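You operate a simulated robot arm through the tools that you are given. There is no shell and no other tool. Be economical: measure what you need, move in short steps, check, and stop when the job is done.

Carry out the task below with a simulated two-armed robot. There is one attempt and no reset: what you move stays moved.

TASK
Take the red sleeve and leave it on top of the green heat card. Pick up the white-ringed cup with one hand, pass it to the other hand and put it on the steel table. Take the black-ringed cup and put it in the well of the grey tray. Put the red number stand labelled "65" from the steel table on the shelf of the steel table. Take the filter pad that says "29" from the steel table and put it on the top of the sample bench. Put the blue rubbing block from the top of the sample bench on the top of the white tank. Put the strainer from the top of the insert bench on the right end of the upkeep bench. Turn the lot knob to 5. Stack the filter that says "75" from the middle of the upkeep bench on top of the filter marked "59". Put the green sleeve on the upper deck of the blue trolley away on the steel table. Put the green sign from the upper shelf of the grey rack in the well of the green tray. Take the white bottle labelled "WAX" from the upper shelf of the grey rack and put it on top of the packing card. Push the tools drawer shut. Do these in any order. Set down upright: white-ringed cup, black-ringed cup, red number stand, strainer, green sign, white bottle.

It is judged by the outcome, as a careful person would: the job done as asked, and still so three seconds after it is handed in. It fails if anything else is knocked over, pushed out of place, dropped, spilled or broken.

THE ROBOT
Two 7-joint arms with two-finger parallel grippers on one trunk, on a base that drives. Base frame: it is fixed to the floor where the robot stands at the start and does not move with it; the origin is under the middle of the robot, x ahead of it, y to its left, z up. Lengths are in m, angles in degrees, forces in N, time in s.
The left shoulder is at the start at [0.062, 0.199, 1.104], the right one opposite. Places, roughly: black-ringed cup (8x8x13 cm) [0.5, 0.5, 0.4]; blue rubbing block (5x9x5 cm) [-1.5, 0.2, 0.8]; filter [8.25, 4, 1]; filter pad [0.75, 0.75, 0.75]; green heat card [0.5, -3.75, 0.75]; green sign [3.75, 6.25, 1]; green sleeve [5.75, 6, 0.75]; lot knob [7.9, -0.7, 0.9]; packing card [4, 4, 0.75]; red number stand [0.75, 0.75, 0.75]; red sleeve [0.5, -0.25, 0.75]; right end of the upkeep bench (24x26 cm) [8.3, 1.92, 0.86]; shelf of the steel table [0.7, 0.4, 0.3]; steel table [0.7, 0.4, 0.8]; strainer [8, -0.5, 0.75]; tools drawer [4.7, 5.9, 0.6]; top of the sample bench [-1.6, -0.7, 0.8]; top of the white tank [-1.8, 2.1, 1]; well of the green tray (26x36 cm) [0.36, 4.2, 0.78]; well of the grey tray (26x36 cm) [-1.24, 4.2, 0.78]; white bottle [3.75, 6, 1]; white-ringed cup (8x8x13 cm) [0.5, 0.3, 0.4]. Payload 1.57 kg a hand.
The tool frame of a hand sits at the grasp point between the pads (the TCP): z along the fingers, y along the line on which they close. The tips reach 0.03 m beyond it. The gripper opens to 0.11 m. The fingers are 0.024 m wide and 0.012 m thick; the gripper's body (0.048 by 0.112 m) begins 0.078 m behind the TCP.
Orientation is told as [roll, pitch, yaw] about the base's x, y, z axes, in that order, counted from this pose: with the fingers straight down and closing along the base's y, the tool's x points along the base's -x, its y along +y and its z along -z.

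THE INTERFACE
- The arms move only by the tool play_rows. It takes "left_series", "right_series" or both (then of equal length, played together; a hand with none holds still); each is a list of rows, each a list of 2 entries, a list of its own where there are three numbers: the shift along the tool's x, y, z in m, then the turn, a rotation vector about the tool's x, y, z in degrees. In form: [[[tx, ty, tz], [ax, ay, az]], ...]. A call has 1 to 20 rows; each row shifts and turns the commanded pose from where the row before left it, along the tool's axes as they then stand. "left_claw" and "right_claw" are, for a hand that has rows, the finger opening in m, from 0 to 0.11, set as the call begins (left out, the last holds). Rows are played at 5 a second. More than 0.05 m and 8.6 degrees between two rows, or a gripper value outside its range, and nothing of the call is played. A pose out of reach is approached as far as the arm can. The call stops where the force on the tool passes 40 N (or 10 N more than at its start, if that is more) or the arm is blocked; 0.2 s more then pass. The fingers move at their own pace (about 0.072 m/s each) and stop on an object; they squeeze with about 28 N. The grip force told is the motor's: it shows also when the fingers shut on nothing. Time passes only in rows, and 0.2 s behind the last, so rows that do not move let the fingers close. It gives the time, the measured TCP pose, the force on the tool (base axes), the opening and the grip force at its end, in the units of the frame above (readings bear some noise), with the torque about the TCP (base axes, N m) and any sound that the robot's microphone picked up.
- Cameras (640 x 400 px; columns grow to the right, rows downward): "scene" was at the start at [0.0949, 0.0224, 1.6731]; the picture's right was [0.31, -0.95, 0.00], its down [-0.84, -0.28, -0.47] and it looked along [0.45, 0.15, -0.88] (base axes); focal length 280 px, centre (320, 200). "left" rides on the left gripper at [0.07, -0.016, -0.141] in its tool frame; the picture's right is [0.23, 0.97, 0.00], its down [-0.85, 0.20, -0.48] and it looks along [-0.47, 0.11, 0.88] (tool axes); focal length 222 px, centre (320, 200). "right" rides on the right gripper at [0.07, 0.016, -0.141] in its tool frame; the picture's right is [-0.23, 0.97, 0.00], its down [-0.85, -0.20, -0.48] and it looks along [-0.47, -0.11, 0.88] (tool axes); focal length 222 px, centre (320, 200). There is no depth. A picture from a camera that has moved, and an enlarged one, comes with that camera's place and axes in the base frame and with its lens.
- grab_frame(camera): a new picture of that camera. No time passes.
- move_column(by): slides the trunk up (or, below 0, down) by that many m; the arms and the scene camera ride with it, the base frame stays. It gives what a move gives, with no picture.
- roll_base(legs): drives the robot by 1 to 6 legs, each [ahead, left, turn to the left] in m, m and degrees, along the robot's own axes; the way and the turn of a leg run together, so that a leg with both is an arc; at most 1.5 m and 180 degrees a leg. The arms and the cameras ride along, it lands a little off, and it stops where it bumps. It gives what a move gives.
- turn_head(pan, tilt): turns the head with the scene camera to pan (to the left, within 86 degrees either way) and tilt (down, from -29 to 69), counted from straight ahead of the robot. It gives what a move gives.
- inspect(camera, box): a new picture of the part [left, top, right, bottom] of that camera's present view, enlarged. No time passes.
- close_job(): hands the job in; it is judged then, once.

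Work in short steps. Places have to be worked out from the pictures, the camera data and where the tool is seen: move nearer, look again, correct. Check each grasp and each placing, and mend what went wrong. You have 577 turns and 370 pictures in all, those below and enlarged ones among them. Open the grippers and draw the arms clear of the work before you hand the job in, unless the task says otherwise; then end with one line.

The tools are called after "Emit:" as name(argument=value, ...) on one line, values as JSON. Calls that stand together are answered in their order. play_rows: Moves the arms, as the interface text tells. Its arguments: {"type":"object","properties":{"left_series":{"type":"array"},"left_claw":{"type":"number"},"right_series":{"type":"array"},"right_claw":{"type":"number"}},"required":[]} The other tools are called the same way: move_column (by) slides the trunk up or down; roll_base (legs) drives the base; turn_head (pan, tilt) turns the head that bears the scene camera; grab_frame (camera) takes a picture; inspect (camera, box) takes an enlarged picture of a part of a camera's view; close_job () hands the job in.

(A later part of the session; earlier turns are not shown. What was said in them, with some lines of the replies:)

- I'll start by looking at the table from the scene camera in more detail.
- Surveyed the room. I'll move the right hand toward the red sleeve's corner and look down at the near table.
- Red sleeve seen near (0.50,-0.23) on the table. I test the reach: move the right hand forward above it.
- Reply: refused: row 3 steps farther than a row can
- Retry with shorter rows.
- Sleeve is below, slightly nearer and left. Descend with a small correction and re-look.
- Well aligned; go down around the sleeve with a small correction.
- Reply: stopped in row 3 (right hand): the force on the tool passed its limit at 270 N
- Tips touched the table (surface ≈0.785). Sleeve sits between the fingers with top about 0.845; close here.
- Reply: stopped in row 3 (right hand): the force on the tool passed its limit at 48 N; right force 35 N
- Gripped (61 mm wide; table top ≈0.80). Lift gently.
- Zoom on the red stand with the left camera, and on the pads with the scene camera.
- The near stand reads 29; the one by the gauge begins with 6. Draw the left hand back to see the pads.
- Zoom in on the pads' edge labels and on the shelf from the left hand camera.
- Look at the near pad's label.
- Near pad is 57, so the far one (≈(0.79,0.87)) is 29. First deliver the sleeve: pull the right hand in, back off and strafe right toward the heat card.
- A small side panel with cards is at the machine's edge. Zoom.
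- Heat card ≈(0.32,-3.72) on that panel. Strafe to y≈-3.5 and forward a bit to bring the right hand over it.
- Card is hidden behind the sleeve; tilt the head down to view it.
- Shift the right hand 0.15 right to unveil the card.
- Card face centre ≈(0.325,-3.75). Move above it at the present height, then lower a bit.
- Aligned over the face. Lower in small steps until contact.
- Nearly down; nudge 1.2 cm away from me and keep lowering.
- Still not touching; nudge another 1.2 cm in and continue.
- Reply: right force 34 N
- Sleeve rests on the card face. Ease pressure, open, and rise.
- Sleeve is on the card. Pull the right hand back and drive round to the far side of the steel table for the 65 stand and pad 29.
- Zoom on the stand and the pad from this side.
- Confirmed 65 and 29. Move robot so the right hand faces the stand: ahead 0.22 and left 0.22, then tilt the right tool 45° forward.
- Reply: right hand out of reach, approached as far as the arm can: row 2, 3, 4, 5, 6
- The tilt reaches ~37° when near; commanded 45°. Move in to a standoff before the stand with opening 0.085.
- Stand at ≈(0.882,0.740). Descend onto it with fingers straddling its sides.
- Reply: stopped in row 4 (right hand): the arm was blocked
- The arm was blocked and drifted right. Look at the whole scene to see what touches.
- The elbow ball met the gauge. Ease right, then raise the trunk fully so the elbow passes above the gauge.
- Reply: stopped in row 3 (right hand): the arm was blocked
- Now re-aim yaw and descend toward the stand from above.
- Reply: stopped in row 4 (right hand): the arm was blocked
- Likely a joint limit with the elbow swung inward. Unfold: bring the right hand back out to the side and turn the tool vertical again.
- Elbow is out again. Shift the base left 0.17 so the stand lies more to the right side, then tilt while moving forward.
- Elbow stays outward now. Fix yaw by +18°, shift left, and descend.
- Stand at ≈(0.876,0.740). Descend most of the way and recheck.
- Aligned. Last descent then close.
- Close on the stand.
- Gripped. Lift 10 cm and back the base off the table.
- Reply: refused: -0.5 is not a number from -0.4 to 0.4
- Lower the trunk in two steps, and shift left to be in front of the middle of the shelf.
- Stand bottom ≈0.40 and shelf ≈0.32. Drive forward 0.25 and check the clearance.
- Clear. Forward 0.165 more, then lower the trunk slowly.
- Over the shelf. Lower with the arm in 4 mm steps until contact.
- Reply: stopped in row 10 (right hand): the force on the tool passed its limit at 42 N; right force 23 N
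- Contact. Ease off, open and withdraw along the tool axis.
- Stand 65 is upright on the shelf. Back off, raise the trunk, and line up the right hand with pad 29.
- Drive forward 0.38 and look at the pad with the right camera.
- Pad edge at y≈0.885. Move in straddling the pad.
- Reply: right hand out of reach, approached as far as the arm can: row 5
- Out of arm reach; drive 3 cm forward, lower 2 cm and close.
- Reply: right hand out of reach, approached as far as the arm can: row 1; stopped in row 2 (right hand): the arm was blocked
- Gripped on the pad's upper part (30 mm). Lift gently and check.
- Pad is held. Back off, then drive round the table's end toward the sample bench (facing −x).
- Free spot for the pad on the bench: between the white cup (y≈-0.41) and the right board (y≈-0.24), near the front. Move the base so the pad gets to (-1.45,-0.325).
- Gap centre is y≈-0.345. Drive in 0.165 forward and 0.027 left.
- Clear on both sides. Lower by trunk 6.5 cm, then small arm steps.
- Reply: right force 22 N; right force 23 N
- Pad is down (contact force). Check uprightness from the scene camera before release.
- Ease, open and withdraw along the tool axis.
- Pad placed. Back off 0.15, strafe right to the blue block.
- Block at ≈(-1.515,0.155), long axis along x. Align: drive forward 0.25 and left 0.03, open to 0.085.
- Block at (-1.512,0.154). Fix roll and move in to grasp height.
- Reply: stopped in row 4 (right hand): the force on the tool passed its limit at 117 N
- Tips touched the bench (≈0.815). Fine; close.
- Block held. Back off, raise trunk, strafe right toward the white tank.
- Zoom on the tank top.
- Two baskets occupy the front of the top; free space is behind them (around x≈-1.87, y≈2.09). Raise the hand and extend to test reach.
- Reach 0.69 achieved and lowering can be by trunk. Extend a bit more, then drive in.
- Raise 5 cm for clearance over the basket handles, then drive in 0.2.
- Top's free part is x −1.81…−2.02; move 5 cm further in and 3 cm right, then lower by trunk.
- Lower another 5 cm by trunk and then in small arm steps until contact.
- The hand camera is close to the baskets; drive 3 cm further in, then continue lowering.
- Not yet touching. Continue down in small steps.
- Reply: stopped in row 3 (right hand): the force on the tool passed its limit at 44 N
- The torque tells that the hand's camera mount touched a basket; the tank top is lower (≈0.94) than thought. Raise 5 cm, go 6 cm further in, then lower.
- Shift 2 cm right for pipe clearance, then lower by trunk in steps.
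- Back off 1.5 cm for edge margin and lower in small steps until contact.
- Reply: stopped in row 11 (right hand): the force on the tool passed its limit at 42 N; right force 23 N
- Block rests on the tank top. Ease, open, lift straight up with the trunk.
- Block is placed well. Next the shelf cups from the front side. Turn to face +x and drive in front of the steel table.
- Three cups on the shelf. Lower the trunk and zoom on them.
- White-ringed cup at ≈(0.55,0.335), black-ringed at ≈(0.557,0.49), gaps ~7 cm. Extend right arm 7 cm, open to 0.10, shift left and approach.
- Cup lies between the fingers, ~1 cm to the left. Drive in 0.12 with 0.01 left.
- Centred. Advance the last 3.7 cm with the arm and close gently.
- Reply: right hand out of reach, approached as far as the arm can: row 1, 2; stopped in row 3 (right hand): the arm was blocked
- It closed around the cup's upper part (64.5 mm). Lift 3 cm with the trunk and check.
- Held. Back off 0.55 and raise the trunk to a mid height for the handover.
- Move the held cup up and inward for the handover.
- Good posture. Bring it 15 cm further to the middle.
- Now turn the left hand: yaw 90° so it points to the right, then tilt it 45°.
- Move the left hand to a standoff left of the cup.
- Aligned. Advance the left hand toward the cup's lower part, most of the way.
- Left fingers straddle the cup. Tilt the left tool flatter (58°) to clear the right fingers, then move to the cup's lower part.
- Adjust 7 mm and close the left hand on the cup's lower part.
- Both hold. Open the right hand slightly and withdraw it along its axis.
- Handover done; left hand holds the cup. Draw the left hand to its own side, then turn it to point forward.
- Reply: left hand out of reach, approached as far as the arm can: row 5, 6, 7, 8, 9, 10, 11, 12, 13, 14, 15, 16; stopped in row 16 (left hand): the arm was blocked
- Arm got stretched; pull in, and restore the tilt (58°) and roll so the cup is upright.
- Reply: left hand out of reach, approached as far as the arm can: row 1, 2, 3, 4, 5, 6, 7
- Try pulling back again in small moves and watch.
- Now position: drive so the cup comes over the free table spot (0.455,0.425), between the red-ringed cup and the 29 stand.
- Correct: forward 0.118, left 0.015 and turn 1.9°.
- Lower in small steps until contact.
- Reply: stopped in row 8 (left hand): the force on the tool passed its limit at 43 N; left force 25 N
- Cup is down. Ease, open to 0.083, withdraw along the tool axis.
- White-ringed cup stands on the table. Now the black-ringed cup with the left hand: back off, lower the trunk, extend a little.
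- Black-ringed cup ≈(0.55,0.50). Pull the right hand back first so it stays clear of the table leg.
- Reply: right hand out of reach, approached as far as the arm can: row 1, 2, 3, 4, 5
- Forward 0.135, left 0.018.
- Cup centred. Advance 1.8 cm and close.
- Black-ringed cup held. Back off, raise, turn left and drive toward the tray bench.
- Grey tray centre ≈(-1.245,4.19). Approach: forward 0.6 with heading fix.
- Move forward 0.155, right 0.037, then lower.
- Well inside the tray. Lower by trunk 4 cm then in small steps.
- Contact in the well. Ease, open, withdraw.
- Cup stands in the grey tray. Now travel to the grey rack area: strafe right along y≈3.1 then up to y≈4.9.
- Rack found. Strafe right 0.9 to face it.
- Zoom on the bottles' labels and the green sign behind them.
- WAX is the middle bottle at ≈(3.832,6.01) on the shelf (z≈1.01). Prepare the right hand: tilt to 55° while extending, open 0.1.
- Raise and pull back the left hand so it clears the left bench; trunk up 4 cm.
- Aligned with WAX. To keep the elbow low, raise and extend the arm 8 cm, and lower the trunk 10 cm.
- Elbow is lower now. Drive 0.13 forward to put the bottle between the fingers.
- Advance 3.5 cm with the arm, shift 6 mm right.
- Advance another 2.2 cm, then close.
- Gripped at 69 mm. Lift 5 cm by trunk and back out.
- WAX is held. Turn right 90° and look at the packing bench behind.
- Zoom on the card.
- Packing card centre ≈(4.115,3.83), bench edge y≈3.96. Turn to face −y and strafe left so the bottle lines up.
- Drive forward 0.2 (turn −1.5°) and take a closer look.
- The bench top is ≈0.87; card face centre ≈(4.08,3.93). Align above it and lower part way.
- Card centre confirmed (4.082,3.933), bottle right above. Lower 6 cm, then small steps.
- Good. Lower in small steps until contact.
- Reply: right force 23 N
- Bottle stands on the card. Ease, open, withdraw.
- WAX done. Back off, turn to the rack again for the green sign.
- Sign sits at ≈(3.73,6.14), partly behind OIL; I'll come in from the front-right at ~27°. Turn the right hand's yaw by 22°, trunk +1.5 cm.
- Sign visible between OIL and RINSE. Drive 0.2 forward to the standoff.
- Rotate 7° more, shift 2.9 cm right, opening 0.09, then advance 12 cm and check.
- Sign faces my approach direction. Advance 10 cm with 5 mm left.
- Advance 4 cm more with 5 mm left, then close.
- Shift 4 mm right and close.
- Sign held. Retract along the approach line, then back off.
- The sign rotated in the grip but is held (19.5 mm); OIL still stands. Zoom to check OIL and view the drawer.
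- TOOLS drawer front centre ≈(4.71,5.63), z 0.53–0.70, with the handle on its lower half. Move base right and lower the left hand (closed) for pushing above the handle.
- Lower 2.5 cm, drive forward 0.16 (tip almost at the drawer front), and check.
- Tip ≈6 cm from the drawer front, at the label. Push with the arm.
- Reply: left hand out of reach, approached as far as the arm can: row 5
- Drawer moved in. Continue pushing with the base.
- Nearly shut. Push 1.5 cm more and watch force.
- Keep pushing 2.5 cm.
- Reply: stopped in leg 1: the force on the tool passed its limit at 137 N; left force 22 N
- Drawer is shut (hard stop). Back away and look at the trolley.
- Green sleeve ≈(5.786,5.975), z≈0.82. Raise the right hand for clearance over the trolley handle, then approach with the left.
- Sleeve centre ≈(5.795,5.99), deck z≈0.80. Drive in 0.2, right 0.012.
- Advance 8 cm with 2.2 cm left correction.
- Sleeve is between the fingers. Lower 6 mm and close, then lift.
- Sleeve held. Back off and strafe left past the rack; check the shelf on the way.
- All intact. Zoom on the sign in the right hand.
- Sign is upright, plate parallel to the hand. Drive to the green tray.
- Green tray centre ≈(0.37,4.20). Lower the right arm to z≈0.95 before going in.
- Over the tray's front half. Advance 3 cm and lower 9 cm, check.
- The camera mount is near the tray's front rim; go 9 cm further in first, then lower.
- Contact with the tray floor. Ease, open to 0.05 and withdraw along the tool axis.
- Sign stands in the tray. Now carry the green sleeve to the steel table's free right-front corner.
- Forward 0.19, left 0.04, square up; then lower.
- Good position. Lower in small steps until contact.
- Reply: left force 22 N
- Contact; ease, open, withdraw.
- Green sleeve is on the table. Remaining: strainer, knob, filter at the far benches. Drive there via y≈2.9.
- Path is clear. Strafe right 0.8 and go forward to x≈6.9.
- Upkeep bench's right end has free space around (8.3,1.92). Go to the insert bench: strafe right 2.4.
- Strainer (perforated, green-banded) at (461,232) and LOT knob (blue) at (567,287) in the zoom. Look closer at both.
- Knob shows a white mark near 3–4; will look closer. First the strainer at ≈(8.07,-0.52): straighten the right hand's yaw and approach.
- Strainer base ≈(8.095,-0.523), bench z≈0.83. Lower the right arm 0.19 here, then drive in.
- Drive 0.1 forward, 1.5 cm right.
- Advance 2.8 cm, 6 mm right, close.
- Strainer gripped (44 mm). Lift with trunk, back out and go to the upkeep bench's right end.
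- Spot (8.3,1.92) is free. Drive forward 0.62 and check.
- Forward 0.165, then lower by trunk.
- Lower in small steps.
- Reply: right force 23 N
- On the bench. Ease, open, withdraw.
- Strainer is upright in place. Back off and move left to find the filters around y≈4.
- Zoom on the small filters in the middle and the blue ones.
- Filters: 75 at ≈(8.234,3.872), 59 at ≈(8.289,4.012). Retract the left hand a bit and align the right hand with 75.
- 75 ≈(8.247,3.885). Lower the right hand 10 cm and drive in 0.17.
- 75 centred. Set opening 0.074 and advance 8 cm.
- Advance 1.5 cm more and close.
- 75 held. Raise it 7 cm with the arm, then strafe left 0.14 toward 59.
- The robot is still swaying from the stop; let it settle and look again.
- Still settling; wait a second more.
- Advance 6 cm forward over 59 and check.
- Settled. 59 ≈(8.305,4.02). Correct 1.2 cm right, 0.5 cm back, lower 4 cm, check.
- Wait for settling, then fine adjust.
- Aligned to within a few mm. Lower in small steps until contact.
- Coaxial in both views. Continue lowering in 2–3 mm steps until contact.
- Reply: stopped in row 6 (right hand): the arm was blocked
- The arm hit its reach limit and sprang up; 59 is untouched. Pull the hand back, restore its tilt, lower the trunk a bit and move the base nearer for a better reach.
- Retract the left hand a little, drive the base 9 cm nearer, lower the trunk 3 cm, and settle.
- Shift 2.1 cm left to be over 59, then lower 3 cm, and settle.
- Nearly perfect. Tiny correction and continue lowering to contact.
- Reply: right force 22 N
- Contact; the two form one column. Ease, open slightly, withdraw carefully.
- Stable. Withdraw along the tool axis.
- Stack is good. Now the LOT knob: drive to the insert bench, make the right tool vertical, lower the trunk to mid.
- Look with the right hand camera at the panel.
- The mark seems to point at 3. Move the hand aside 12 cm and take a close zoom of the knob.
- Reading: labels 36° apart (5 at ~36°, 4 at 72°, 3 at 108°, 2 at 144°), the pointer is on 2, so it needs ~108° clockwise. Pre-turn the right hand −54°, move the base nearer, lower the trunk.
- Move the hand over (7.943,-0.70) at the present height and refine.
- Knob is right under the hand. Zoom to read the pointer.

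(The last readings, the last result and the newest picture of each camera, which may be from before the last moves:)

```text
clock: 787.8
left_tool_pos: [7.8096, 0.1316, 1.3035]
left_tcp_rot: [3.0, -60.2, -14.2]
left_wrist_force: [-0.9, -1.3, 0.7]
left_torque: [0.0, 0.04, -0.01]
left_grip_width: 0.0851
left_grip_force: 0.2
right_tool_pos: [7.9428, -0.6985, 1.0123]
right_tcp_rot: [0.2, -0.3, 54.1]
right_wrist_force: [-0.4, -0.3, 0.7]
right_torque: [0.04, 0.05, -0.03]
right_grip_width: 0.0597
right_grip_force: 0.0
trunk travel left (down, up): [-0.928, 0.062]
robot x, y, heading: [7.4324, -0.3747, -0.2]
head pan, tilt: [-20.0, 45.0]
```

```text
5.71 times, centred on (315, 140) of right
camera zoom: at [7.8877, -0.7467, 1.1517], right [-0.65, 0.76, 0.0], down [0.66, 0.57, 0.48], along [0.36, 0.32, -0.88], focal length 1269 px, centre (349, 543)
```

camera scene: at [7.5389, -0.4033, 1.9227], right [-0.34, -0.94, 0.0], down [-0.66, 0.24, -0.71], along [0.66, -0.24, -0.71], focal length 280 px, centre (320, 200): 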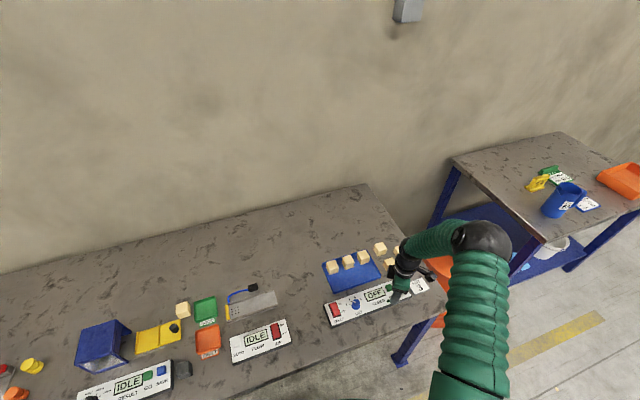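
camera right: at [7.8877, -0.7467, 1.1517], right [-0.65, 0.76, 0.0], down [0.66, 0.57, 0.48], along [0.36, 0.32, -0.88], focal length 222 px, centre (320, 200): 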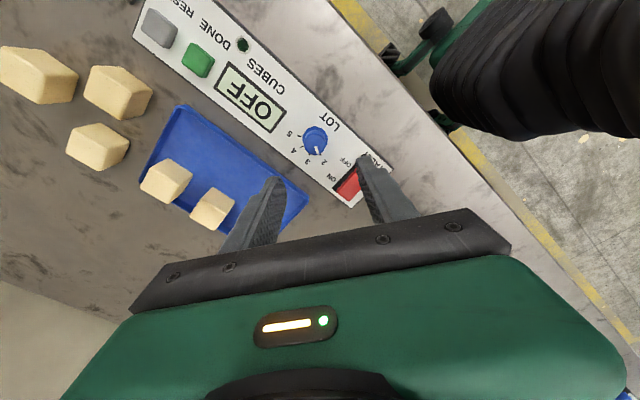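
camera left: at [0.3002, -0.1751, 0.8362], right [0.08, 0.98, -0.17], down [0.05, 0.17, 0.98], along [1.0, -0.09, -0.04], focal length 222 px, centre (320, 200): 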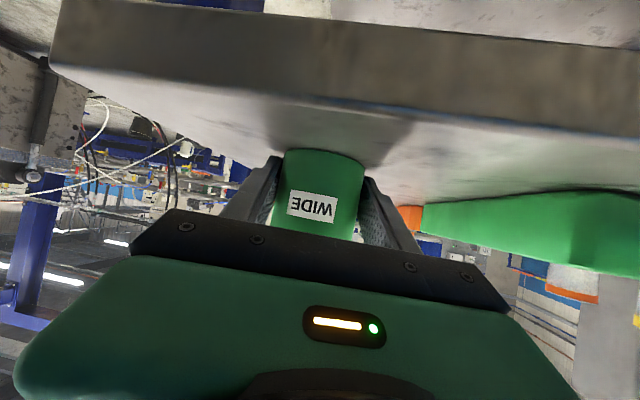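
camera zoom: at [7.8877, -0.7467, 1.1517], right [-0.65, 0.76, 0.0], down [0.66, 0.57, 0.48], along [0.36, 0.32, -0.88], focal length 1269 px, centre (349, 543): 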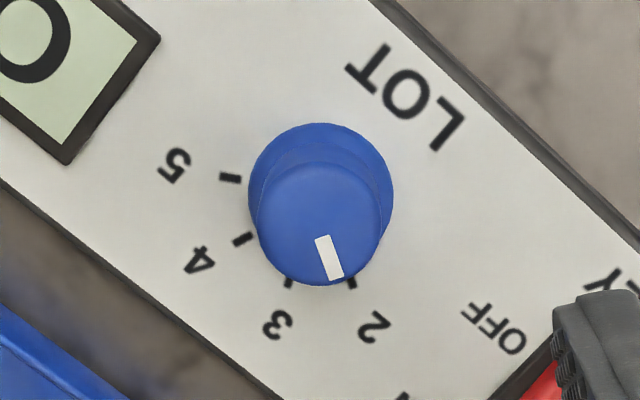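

Pointer is at 2; ticks ~37° apart, so turn ~112° clockwise. Centre (4 mm) and descend around the knob.

Emit:
play_rows(right_series=[[[0.002, -0.004, 0.03], [0, 0, 0]], [[0, 0, 0.03], [0, 0, 0]], [[0, 0, 0.03], [0, 0, 0]], [[0, 0, 0.01], [0, 0, 0]], [[0, 0, 0], [0, 0, 0]], [[0, 0, 0], [0, 0, 0]]])

Emit:
grab_frame(camera="right")

```text
clock: 789.2
left_tool_pos: [7.8093, 0.1323, 1.3031]
left_tcp_rot: [2.9, -60.0, -13.9]
left_wrist_force: [0.6, -0.2, 0.3]
left_torque: [0.02, 0.0, 0.03]
left_grip_width: 0.0853
left_grip_force: 0.1
right_tool_pos: [7.945, -0.7023, 0.9118]
right_tcp_rot: [0.2, -0.3, 54.0]
right_wrist_force: [0.9, -0.5, -0.3]
right_torque: [-0.03, -0.01, -0.01]
right_grip_width: 0.06
right_grip_force: 0.0
trunk travel left (down, up): [-0.928, 0.062]
robot x, y, heading: [7.4316, -0.3767, 0.1]
head pan, tilt: [-20.0, 45.0]
```

```text
70 pictures are left
camera right: at [7.8901, -0.7504, 1.0511], right [-0.65, 0.76, 0.0], down [0.66, 0.57, 0.48], along [0.36, 0.32, -0.88], focal length 222 px, centre (320, 200)
```

right: 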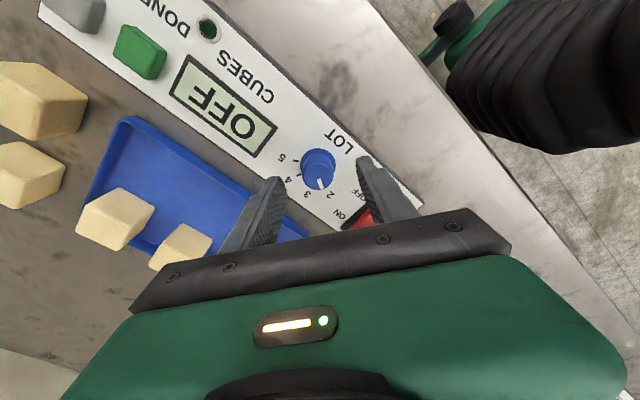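

Centred. Descend the last 1.6 cm in small steps.

Emit:
play_rows(right_series=[[[0, 0, 0.005], [0, 0, 0]], [[0, 0, 0.004], [0, 0, 0]], [[0, 0, 0.003], [0, 0, 0]], [[0, 0, 0.003], [0, 0, 0]], [[0, 0, 0.002], [0, 0, 0]], [[0, 0, 0], [0, 0, 0]]])

Emit:
grab_frame(camera="right")

```text
clock: 790.6
left_tool_pos: [7.808, 0.1328, 1.3029]
left_tcp_rot: [2.9, -60.0, -14.0]
left_wrist_force: [0.8, 0.0, 0.2]
left_torque: [0.0, -0.01, -0.01]
left_grip_width: 0.0851
left_grip_force: 0.0
right_tool_pos: [7.9455, -0.701, 0.8951]
right_tcp_rot: [0.2, -0.4, 54.0]
right_wrist_force: [-0.2, 0.1, 0.2]
right_torque: [0.01, -0.02, 0.0]
right_grip_width: 0.06
right_grip_force: 0.1
trunk travel left (down, up): [-0.928, 0.062]
robot x, y, heading: [7.4308, -0.379, -0.0]
head pan, tilt: [-20.0, 45.0]
```

```text
69 pictures are left
camera right: at [7.8908, -0.7498, 1.0344], right [-0.65, 0.76, 0.0], down [0.66, 0.57, 0.48], along [0.36, 0.32, -0.88], focal length 222 px, centre (320, 200)
```

right: 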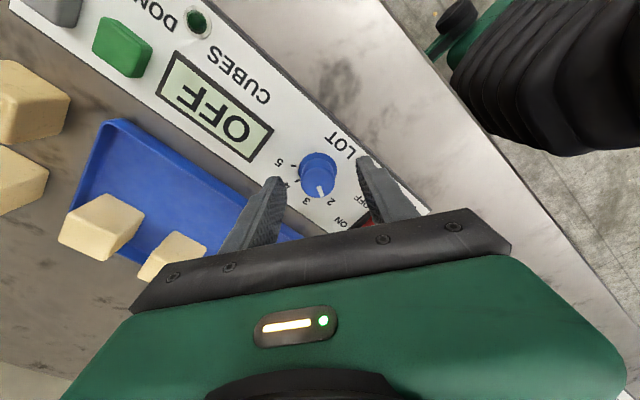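

Lower 8 mm more watching for contact, then close.

Emit:
play_rows(right_series=[[[0, 0, 0.002], [0, 0, 0]], [[0, 0, 0.002], [0, 0, 0]], [[0, 0, 0.002], [0, 0, 0]], [[0, 0, 0.002], [0, 0, 0]], [[0, 0, 0], [0, 0, 0]]])

Emit:
play_rows(right_series=[[[0, 0, 0], [0, 0, 0]], [[0, 0, 0], [0, 0, 0]], [[0, 0, 0], [0, 0, 0]]], right_claw=0)

Emit:
grab_frame(camera="right")

```text
clock: 791.8
left_tool_pos: [7.81, 0.1317, 1.3021]
left_tcp_rot: [2.9, -60.0, -14.0]
left_wrist_force: [0.4, 0.0, 0.0]
left_torque: [0.03, 0.02, 0.02]
left_grip_width: 0.0848
left_grip_force: 0.0
right_tool_pos: [7.9459, -0.7022, 0.8868]
right_tcp_rot: [0.2, -0.3, 54.0]
right_wrist_force: [0.3, 0.1, 0.4]
right_torque: [-0.02, 0.02, 0.0]
right_grip_width: 0.0602
right_grip_force: 0.1
trunk travel left (down, up): [-0.928, 0.062]
robot x, y, heading: [7.4319, -0.3755, 0.1]
head pan, tilt: [-20.0, 45.0]
```

```text
clock: 792.6
left_tool_pos: [7.8114, 0.1328, 1.3019]
left_tcp_rot: [2.9, -60.0, -14.0]
left_wrist_force: [-1.1, 0.2, 0.1]
left_torque: [0.01, -0.04, 0.01]
left_grip_width: 0.0851
left_grip_force: 0.1
right_tool_pos: [7.9465, -0.7039, 0.8873]
right_tcp_rot: [0.1, -0.4, 54.0]
right_wrist_force: [7.9, -4.9, 5.2]
right_torque: [-0.42, -0.08, -0.04]
right_grip_width: 0.0275
right_grip_force: 38.1
trunk travel left (down, up): [-0.928, 0.062]
robot x, y, heading: [7.4378, -0.3741, -0.1]
head pan, tilt: [-20.0, 45.0]
```

```text
68 pictures are left
camera right: at [7.892, -0.7512, 1.0262], right [-0.65, 0.76, 0.0], down [0.66, 0.57, 0.48], along [0.37, 0.32, -0.88], focal length 222 px, centre (320, 200)
```

right: 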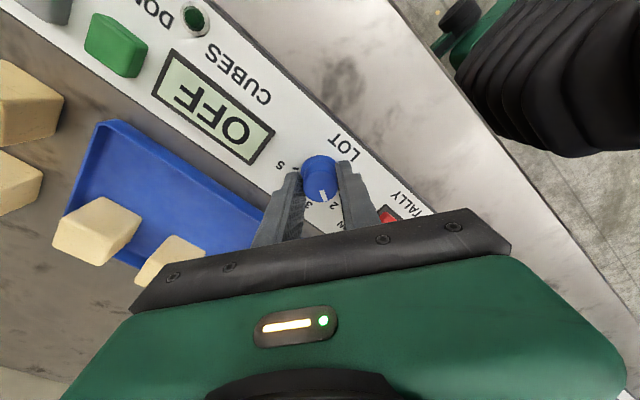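

Knob is gripped. Turn clockwise 56° first and check.

Emit:
play_rows(right_series=[[[0, 0, 0], [0, 0, 8]], [[0, 0, 0], [0, 0, 8]], [[0, 0, 0], [0, 0, 8]], [[0, 0, 0], [0, 0, 8]], [[0, 0, 0], [0, 0, 8]], [[0, 0, 0], [0, 0, 8]], [[0, 0, 0], [0, 0, 8]], [[0, 0, 0], [0, 0, 0]]])

Emit:
grab_frame(camera="right")

```text
clock: 794.4
left_tool_pos: [7.8106, 0.1331, 1.3023]
left_tcp_rot: [2.9, -59.9, -14.0]
left_wrist_force: [-0.6, -0.1, -0.5]
left_torque: [-0.03, 0.0, -0.04]
left_grip_width: 0.085
left_grip_force: 0.1
right_tool_pos: [7.9467, -0.7025, 0.8855]
right_tcp_rot: [0.2, -0.1, -2.0]
right_wrist_force: [14.8, -6.0, 15.2]
right_torque: [-0.55, -0.86, -0.01]
right_grip_width: 0.0276
right_grip_force: 37.5
trunk travel left (down, up): [-0.928, 0.062]
robot x, y, heading: [7.435, -0.3767, 0.4]
head pan, tilt: [-20.0, 45.0]
```

```text
67 pictures are left
camera right: at [7.8765, -0.6842, 1.0264], right [0.26, 0.96, 0.01], down [0.85, -0.23, 0.48], along [0.46, -0.12, -0.88], focal length 222 px, centre (320, 200)
```

right: 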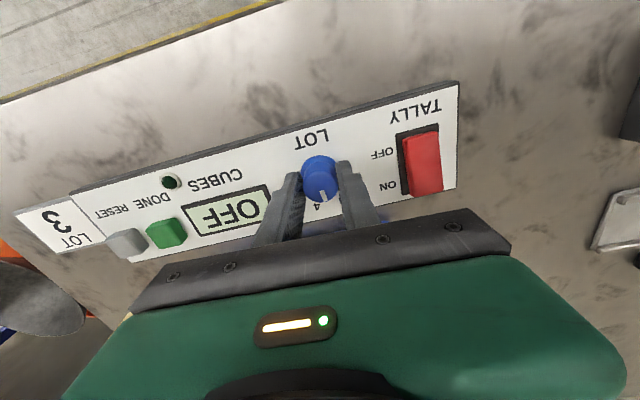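

The knob turns with the hand. Turn another 54°.

Emit:
play_rows(right_series=[[[0, 0, 0], [0, 0, 8]], [[0, 0, 0], [0, 0, 8]], [[0, 0, 0], [0, 0, 8]], [[0, 0, 0], [0, 0, 8]], [[0, 0, 0], [0, 0, 8]], [[0, 0, 0], [0, 0, 8]], [[0, 0, 0], [0, 0, 6]], [[0, 0, 0], [0, 0, 0]]])

Emit:
inspect(camera="right", box=[270, 120, 370, 220])

```text
clock: 796.2
left_tool_pos: [7.8106, 0.1341, 1.3017]
left_tcp_rot: [2.8, -60.0, -13.8]
left_wrist_force: [0.3, 0.1, -0.1]
left_torque: [-0.01, 0.0, 0.01]
left_grip_width: 0.0851
left_grip_force: 0.0
right_tool_pos: [7.9463, -0.7011, 0.8859]
right_tcp_rot: [0.2, 0.2, -56.0]
right_wrist_force: [16.8, 0.2, 11.5]
right_torque: [-0.84, -0.63, 0.0]
right_grip_width: 0.0277
right_grip_force: 38.3
trunk travel left (down, up): [-0.928, 0.062]
robot x, y, heading: [7.4348, -0.3732, 0.0]
head pan, tilt: [-20.0, 45.0]
```

```text
4.00 times, centred on (320, 170) of right
camera zoom: at [7.921, -0.6346, 1.0265], right [0.93, 0.35, 0.0], down [0.31, -0.82, 0.48], along [0.17, -0.44, -0.88], focal length 888 px, centre (320, 320)
```

zoom: 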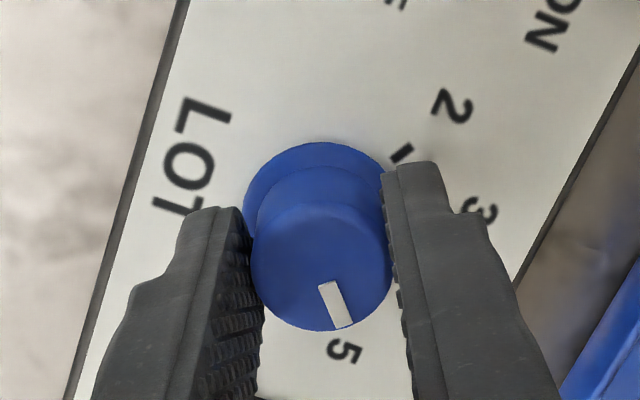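

Pointer lines up with 5. Open and rise to verify.

Emit:
play_rows(right_series=[[[0, 0, 0], [0, 0, 0]], [[0, 0, 0], [0, 0, 0]], [[0, 0, -0.03], [0, 0, 0]], [[0, 0, -0.04], [0, 0, 0]], [[0, 0, -0.04], [0, 0, 0]], [[0, 0, 0], [0, 0, 0]]], right_claw=0.06)

Emit:
inspect(camera="right", box=[275, 105, 355, 175])

```text
clock: 797.6
left_tool_pos: [7.8106, 0.1332, 1.3025]
left_tcp_rot: [2.9, -60.0, -13.9]
left_wrist_force: [0.6, 0.0, 0.0]
left_torque: [-0.02, -0.01, 0.01]
left_grip_width: 0.0847
left_grip_force: 0.1
right_tool_pos: [7.945, -0.7015, 0.9963]
right_tcp_rot: [0.2, 0.2, -56.1]
right_wrist_force: [0.6, 0.0, 0.9]
right_torque: [0.0, 0.01, -0.03]
right_grip_width: 0.0601
right_grip_force: 0.1
trunk travel left (down, up): [-0.928, 0.062]
robot x, y, heading: [7.4299, -0.378, 0.1]
head pan, tilt: [-20.0, 45.0]
```

```text
5.71 times, centred on (315, 140) of right
camera zoom: at [7.9192, -0.6357, 1.1368], right [0.93, 0.36, 0.0], down [0.31, -0.82, 0.47], along [0.17, -0.44, -0.88], focal length 1269 px, centre (349, 543)
```

zoom: 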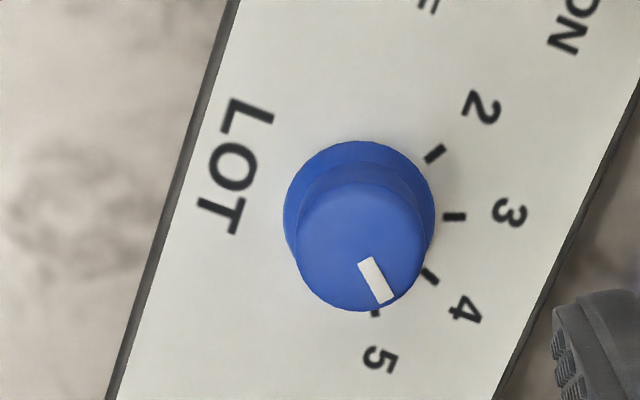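

Pointer is ~9° short of the 5 tick. Regrip and turn 9° more.

Emit:
play_rows(right_series=[[[0, 0, 0.035], [0, 0, 0]], [[0, 0, 0.035], [0, 0, 0]], [[0, 0, 0.03], [0, 0, 0]], [[0, 0, 0.009], [0, 0, 0]], [[0, 0, 0], [0, 0, 0]]])

Emit:
play_rows(right_series=[[[0, 0, 0], [0, 0, 0]], [[0, 0, 0], [0, 0, 0]], [[0, 0, 0], [0, 0, 0]], [[0, 0, 0], [0, 0, 5]], [[0, 0, 0], [0, 0, 5]], [[0, 0, 0], [0, 0, 0]]], right_claw=0)

Emit:
play_rows(right_series=[[[0, 0, 0], [0, 0, 0]], [[0, 0, 0], [0, 0, 0]], [[0, 0, -0.03], [0, 0, 0]], [[0, 0, -0.04], [0, 0, 0]], [[0, 0, -0.04], [0, 0, 0]], [[0, 0, 0], [0, 0, 0]]], right_claw=0.06)

Emit:
inspect(camera="right", box=[275, 105, 355, 175])

```text
clock: 798.8
left_tool_pos: [7.8088, 0.1328, 1.3021]
left_tcp_rot: [2.9, -59.9, -13.9]
left_wrist_force: [0.7, -0.5, -0.3]
left_torque: [0.02, -0.02, -0.02]
left_grip_width: 0.085
left_grip_force: 0.0
right_tool_pos: [7.9434, -0.7016, 0.8878]
right_tcp_rot: [0.2, 0.2, -56.0]
right_wrist_force: [0.1, 0.3, -0.4]
right_torque: [0.0, -0.05, 0.0]
right_grip_width: 0.0602
right_grip_force: 0.1
trunk travel left (down, up): [-0.928, 0.062]
robot x, y, heading: [7.4288, -0.3735, -0.0]
head pan, tilt: [-20.0, 45.0]
```

```text
clock: 800.2
left_tool_pos: [7.8114, 0.1338, 1.3005]
left_tcp_rot: [2.6, -60.0, -13.7]
left_wrist_force: [0.1, -0.2, 0.1]
left_torque: [-0.01, 0.0, 0.03]
left_grip_width: 0.085
left_grip_force: 0.0
right_tool_pos: [7.9476, -0.6998, 0.8888]
right_tcp_rot: [0.2, 0.2, -66.2]
right_wrist_force: [13.2, 11.7, 3.5]
right_torque: [-0.21, -0.19, 0.03]
right_grip_width: 0.0275
right_grip_force: 38.1
trunk travel left (down, up): [-0.928, 0.062]
robot x, y, heading: [7.434, -0.3765, 0.2]
head pan, tilt: [-20.0, 45.0]
```

```text
clock: 801.6
left_tool_pos: [7.8091, 0.1311, 1.3028]
left_tcp_rot: [3.0, -60.0, -14.0]
left_wrist_force: [-0.1, -0.7, 0.1]
left_torque: [-0.01, 0.01, -0.03]
left_grip_width: 0.085
left_grip_force: 0.1
right_tool_pos: [7.9453, -0.7017, 0.9978]
right_tcp_rot: [0.0, 0.3, -66.0]
right_wrist_force: [-0.3, -0.5, 0.1]
right_torque: [-0.05, -0.01, 0.01]
right_grip_width: 0.0598
right_grip_force: 0.1
trunk travel left (down, up): [-0.928, 0.062]
robot x, y, heading: [7.4331, -0.3774, 0.1]
head pan, tilt: [-20.0, 45.0]
```

```text
5.71 times, centred on (315, 140) of right
camera zoom: at [7.9328, -0.6322, 1.1381], right [0.98, 0.19, 0.0], down [0.17, -0.87, 0.47], along [0.09, -0.46, -0.88], focal length 1269 px, centre (349, 543)
```

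zoom: 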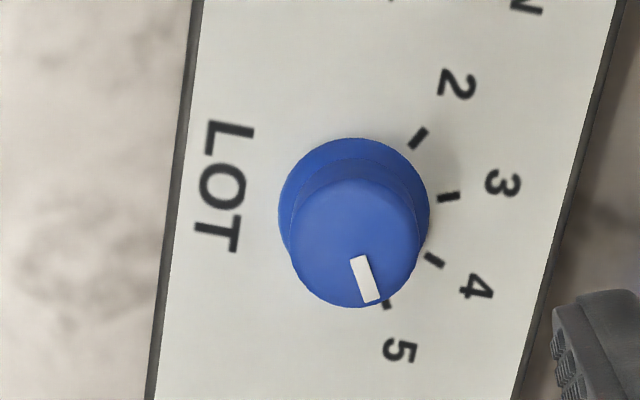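

Pointer is on 5. Raise the hand, back away, and open both grippers; take a last look.

Emit:
play_rows(right_series=[[[0, 0, -0.04], [0, 0, 0]], [[0, 0, -0.04], [0, 0, 0]], [[0, 0, -0.04], [0, 0, 0]], [[0, 0, 0], [0, 0, 0]]], right_claw=0.1)

Emit:
roll_base(legs=[[-0.6, 0, 0]])

Emit:
turn_head(pan=-5, tilt=35)

Emit:
inspect(camera="scene", box=[340, 180, 480, 270])

Emit:
turn_head(pan=65, tilt=25)

Emit:
grab_frame(camera="scene")

```text
clock: 802.6
left_tool_pos: [7.8097, 0.1323, 1.3011]
left_tcp_rot: [2.8, -60.1, -14.0]
left_wrist_force: [-0.5, 0.4, 0.9]
left_torque: [0.01, 0.01, -0.01]
left_grip_width: 0.0847
left_grip_force: 0.1
right_tool_pos: [7.946, -0.7041, 1.1167]
right_tcp_rot: [0.2, 0.4, -66.0]
right_wrist_force: [-0.1, -0.1, 0.0]
right_torque: [0.0, 0.0, 0.01]
right_grip_width: 0.1002
right_grip_force: 0.1
trunk travel left (down, up): [-0.928, 0.062]
robot x, y, heading: [7.4289, -0.3792, -0.0]
head pan, tilt: [-20.0, 45.0]
```

```text
clock: 806.0
left_tool_pos: [7.2134, 0.1325, 1.3008]
left_tcp_rot: [2.7, -59.9, -14.0]
left_wrist_force: [-1.2, 0.9, -0.6]
left_torque: [-0.02, 0.01, 0.03]
left_grip_width: 0.0849
left_grip_force: 0.0
right_tool_pos: [7.3473, -0.7039, 1.1144]
right_tcp_rot: [0.0, 0.3, -66.1]
right_wrist_force: [0.3, 0.5, -0.7]
right_torque: [0.04, 0.03, 0.01]
right_grip_width: 0.1
right_grip_force: 0.0
trunk travel left (down, up): [-0.928, 0.062]
robot x, y, heading: [6.8358, -0.373, 0.3]
head pan, tilt: [-20.0, 45.0]
```

```text
clock: 806.7
left_tool_pos: [7.2101, 0.1334, 1.3019]
left_tcp_rot: [2.9, -59.9, -14.0]
left_wrist_force: [-0.3, 0.1, -0.3]
left_torque: [-0.03, 0.01, -0.01]
left_grip_width: 0.0847
left_grip_force: 0.1
right_tool_pos: [7.3454, -0.7035, 1.1173]
right_tcp_rot: [0.1, 0.3, -66.1]
right_wrist_force: [-0.4, -0.1, 0.6]
right_torque: [0.01, -0.01, 0.03]
right_grip_width: 0.1001
right_grip_force: 0.1
trunk travel left (down, up): [-0.928, 0.062]
robot x, y, heading: [6.8341, -0.3721, -0.2]
head pan, tilt: [-5.0, 35.0]
```

```text
4.44 times, centred on (410, 225) of scene
camera zoom: at [6.9542, -0.381, 1.9372], right [-0.09, -1.0, 0.0], down [-0.57, 0.05, -0.82], along [0.81, -0.07, -0.58], focal length 1246 px, centre (-80, 89)
```

zoom: 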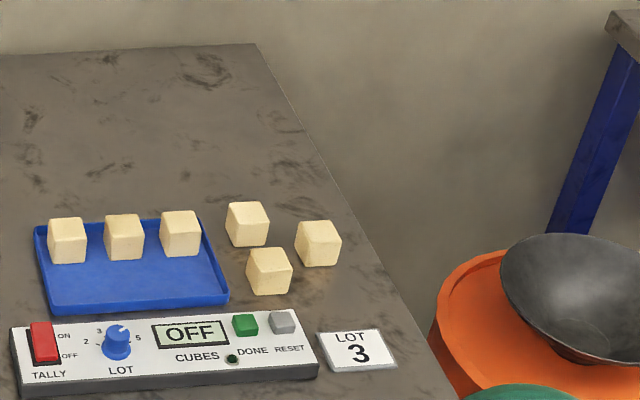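

```text
clock: 808.1
left_tool_pos: [7.2099, 0.1329, 1.3033]
left_tcp_rot: [2.9, -60.0, -14.1]
left_wrist_force: [-1.0, 0.1, -0.7]
left_torque: [0.03, -0.04, 0.02]
left_grip_width: 0.085
left_grip_force: 0.1
right_tool_pos: [7.3451, -0.7026, 1.1171]
right_tcp_rot: [0.2, 0.3, -66.1]
right_wrist_force: [-0.4, 0.7, -0.8]
right_torque: [0.0, -0.01, -0.04]
right_grip_width: 0.1
right_grip_force: 0.0
trunk travel left (down, up): [-0.928, 0.062]
robot x, y, heading: [6.8319, -0.378, -0.2]
head pan, tilt: [65.0, 25.0]
```

```text
62 pictures are left
camera scene: at [6.9045, -0.29, 1.953], right [0.91, -0.42, 0.0], down [-0.18, -0.38, -0.91], along [0.38, 0.82, -0.42], focal length 280 px, centre (320, 200)
```

scene: 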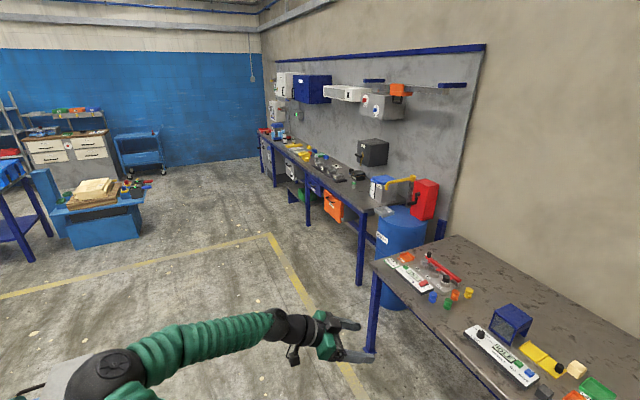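

Zoom on the knob once more from here to confirm.

Emit:
turn_head(pan=-15, tilt=40)

Emit:
grab_frame(camera="scene")

```text
clock: 809.7
left_tool_pos: [7.2095, 0.1326, 1.3026]
left_tcp_rot: [3.0, -60.0, -14.2]
left_wrist_force: [0.1, -0.8, 0.2]
left_torque: [0.01, 0.02, 0.02]
left_grip_width: 0.0851
left_grip_force: 0.1
right_tool_pos: [7.344, -0.7037, 1.1169]
right_tcp_rot: [0.2, 0.3, -66.1]
right_wrist_force: [-0.3, -1.0, -0.8]
right_torque: [0.0, 0.02, 0.02]
right_grip_width: 0.1002
right_grip_force: 0.1
trunk travel left (down, up): [-0.928, 0.062]
robot x, y, heading: [6.8298, -0.3736, -0.2]
head pan, tilt: [-15.0, 40.0]
```

```text
61 pictures are left
camera scene: at [6.9472, -0.3956, 1.9298], right [-0.26, -0.97, 0.0], down [-0.62, 0.17, -0.77], along [0.74, -0.2, -0.64], focal length 280 px, centre (320, 200)
```

scene: 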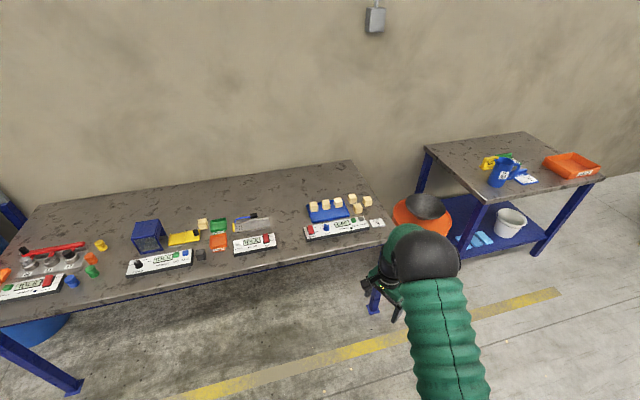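

Zoom tightly at the knob (≈(326,228)).

Emit:
inspect(camera="scene", box=[308, 216, 346, 240])

```text
16.00 times, centred on (327, 228) of scene
camera zoom: at [6.9472, -0.3956, 1.9298], right [-0.26, -0.97, 0.0], down [-0.62, 0.17, -0.77], along [0.74, -0.2, -0.64], focal length 4484 px, centre (208, -248)
```

zoom: 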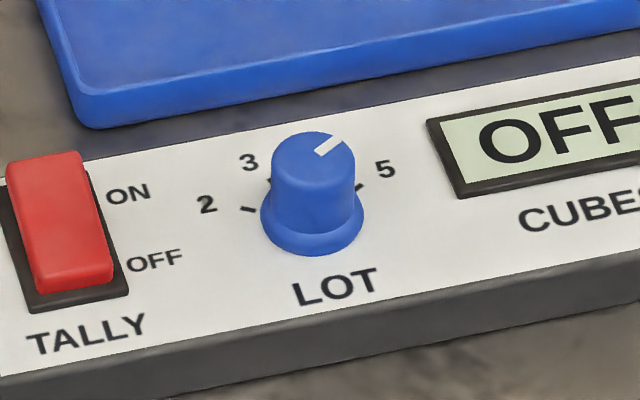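

The pointer is parallel to the 5 tick. All tasks are done, grippers are open and arms clear; hand in.

Emit:
close_job()

```text
The job is handed in.
```

All thirteen tasks are done, each was seen in place in the pictures as I finished it, and the job is handed in with both grippers open and the arms clear of the work.
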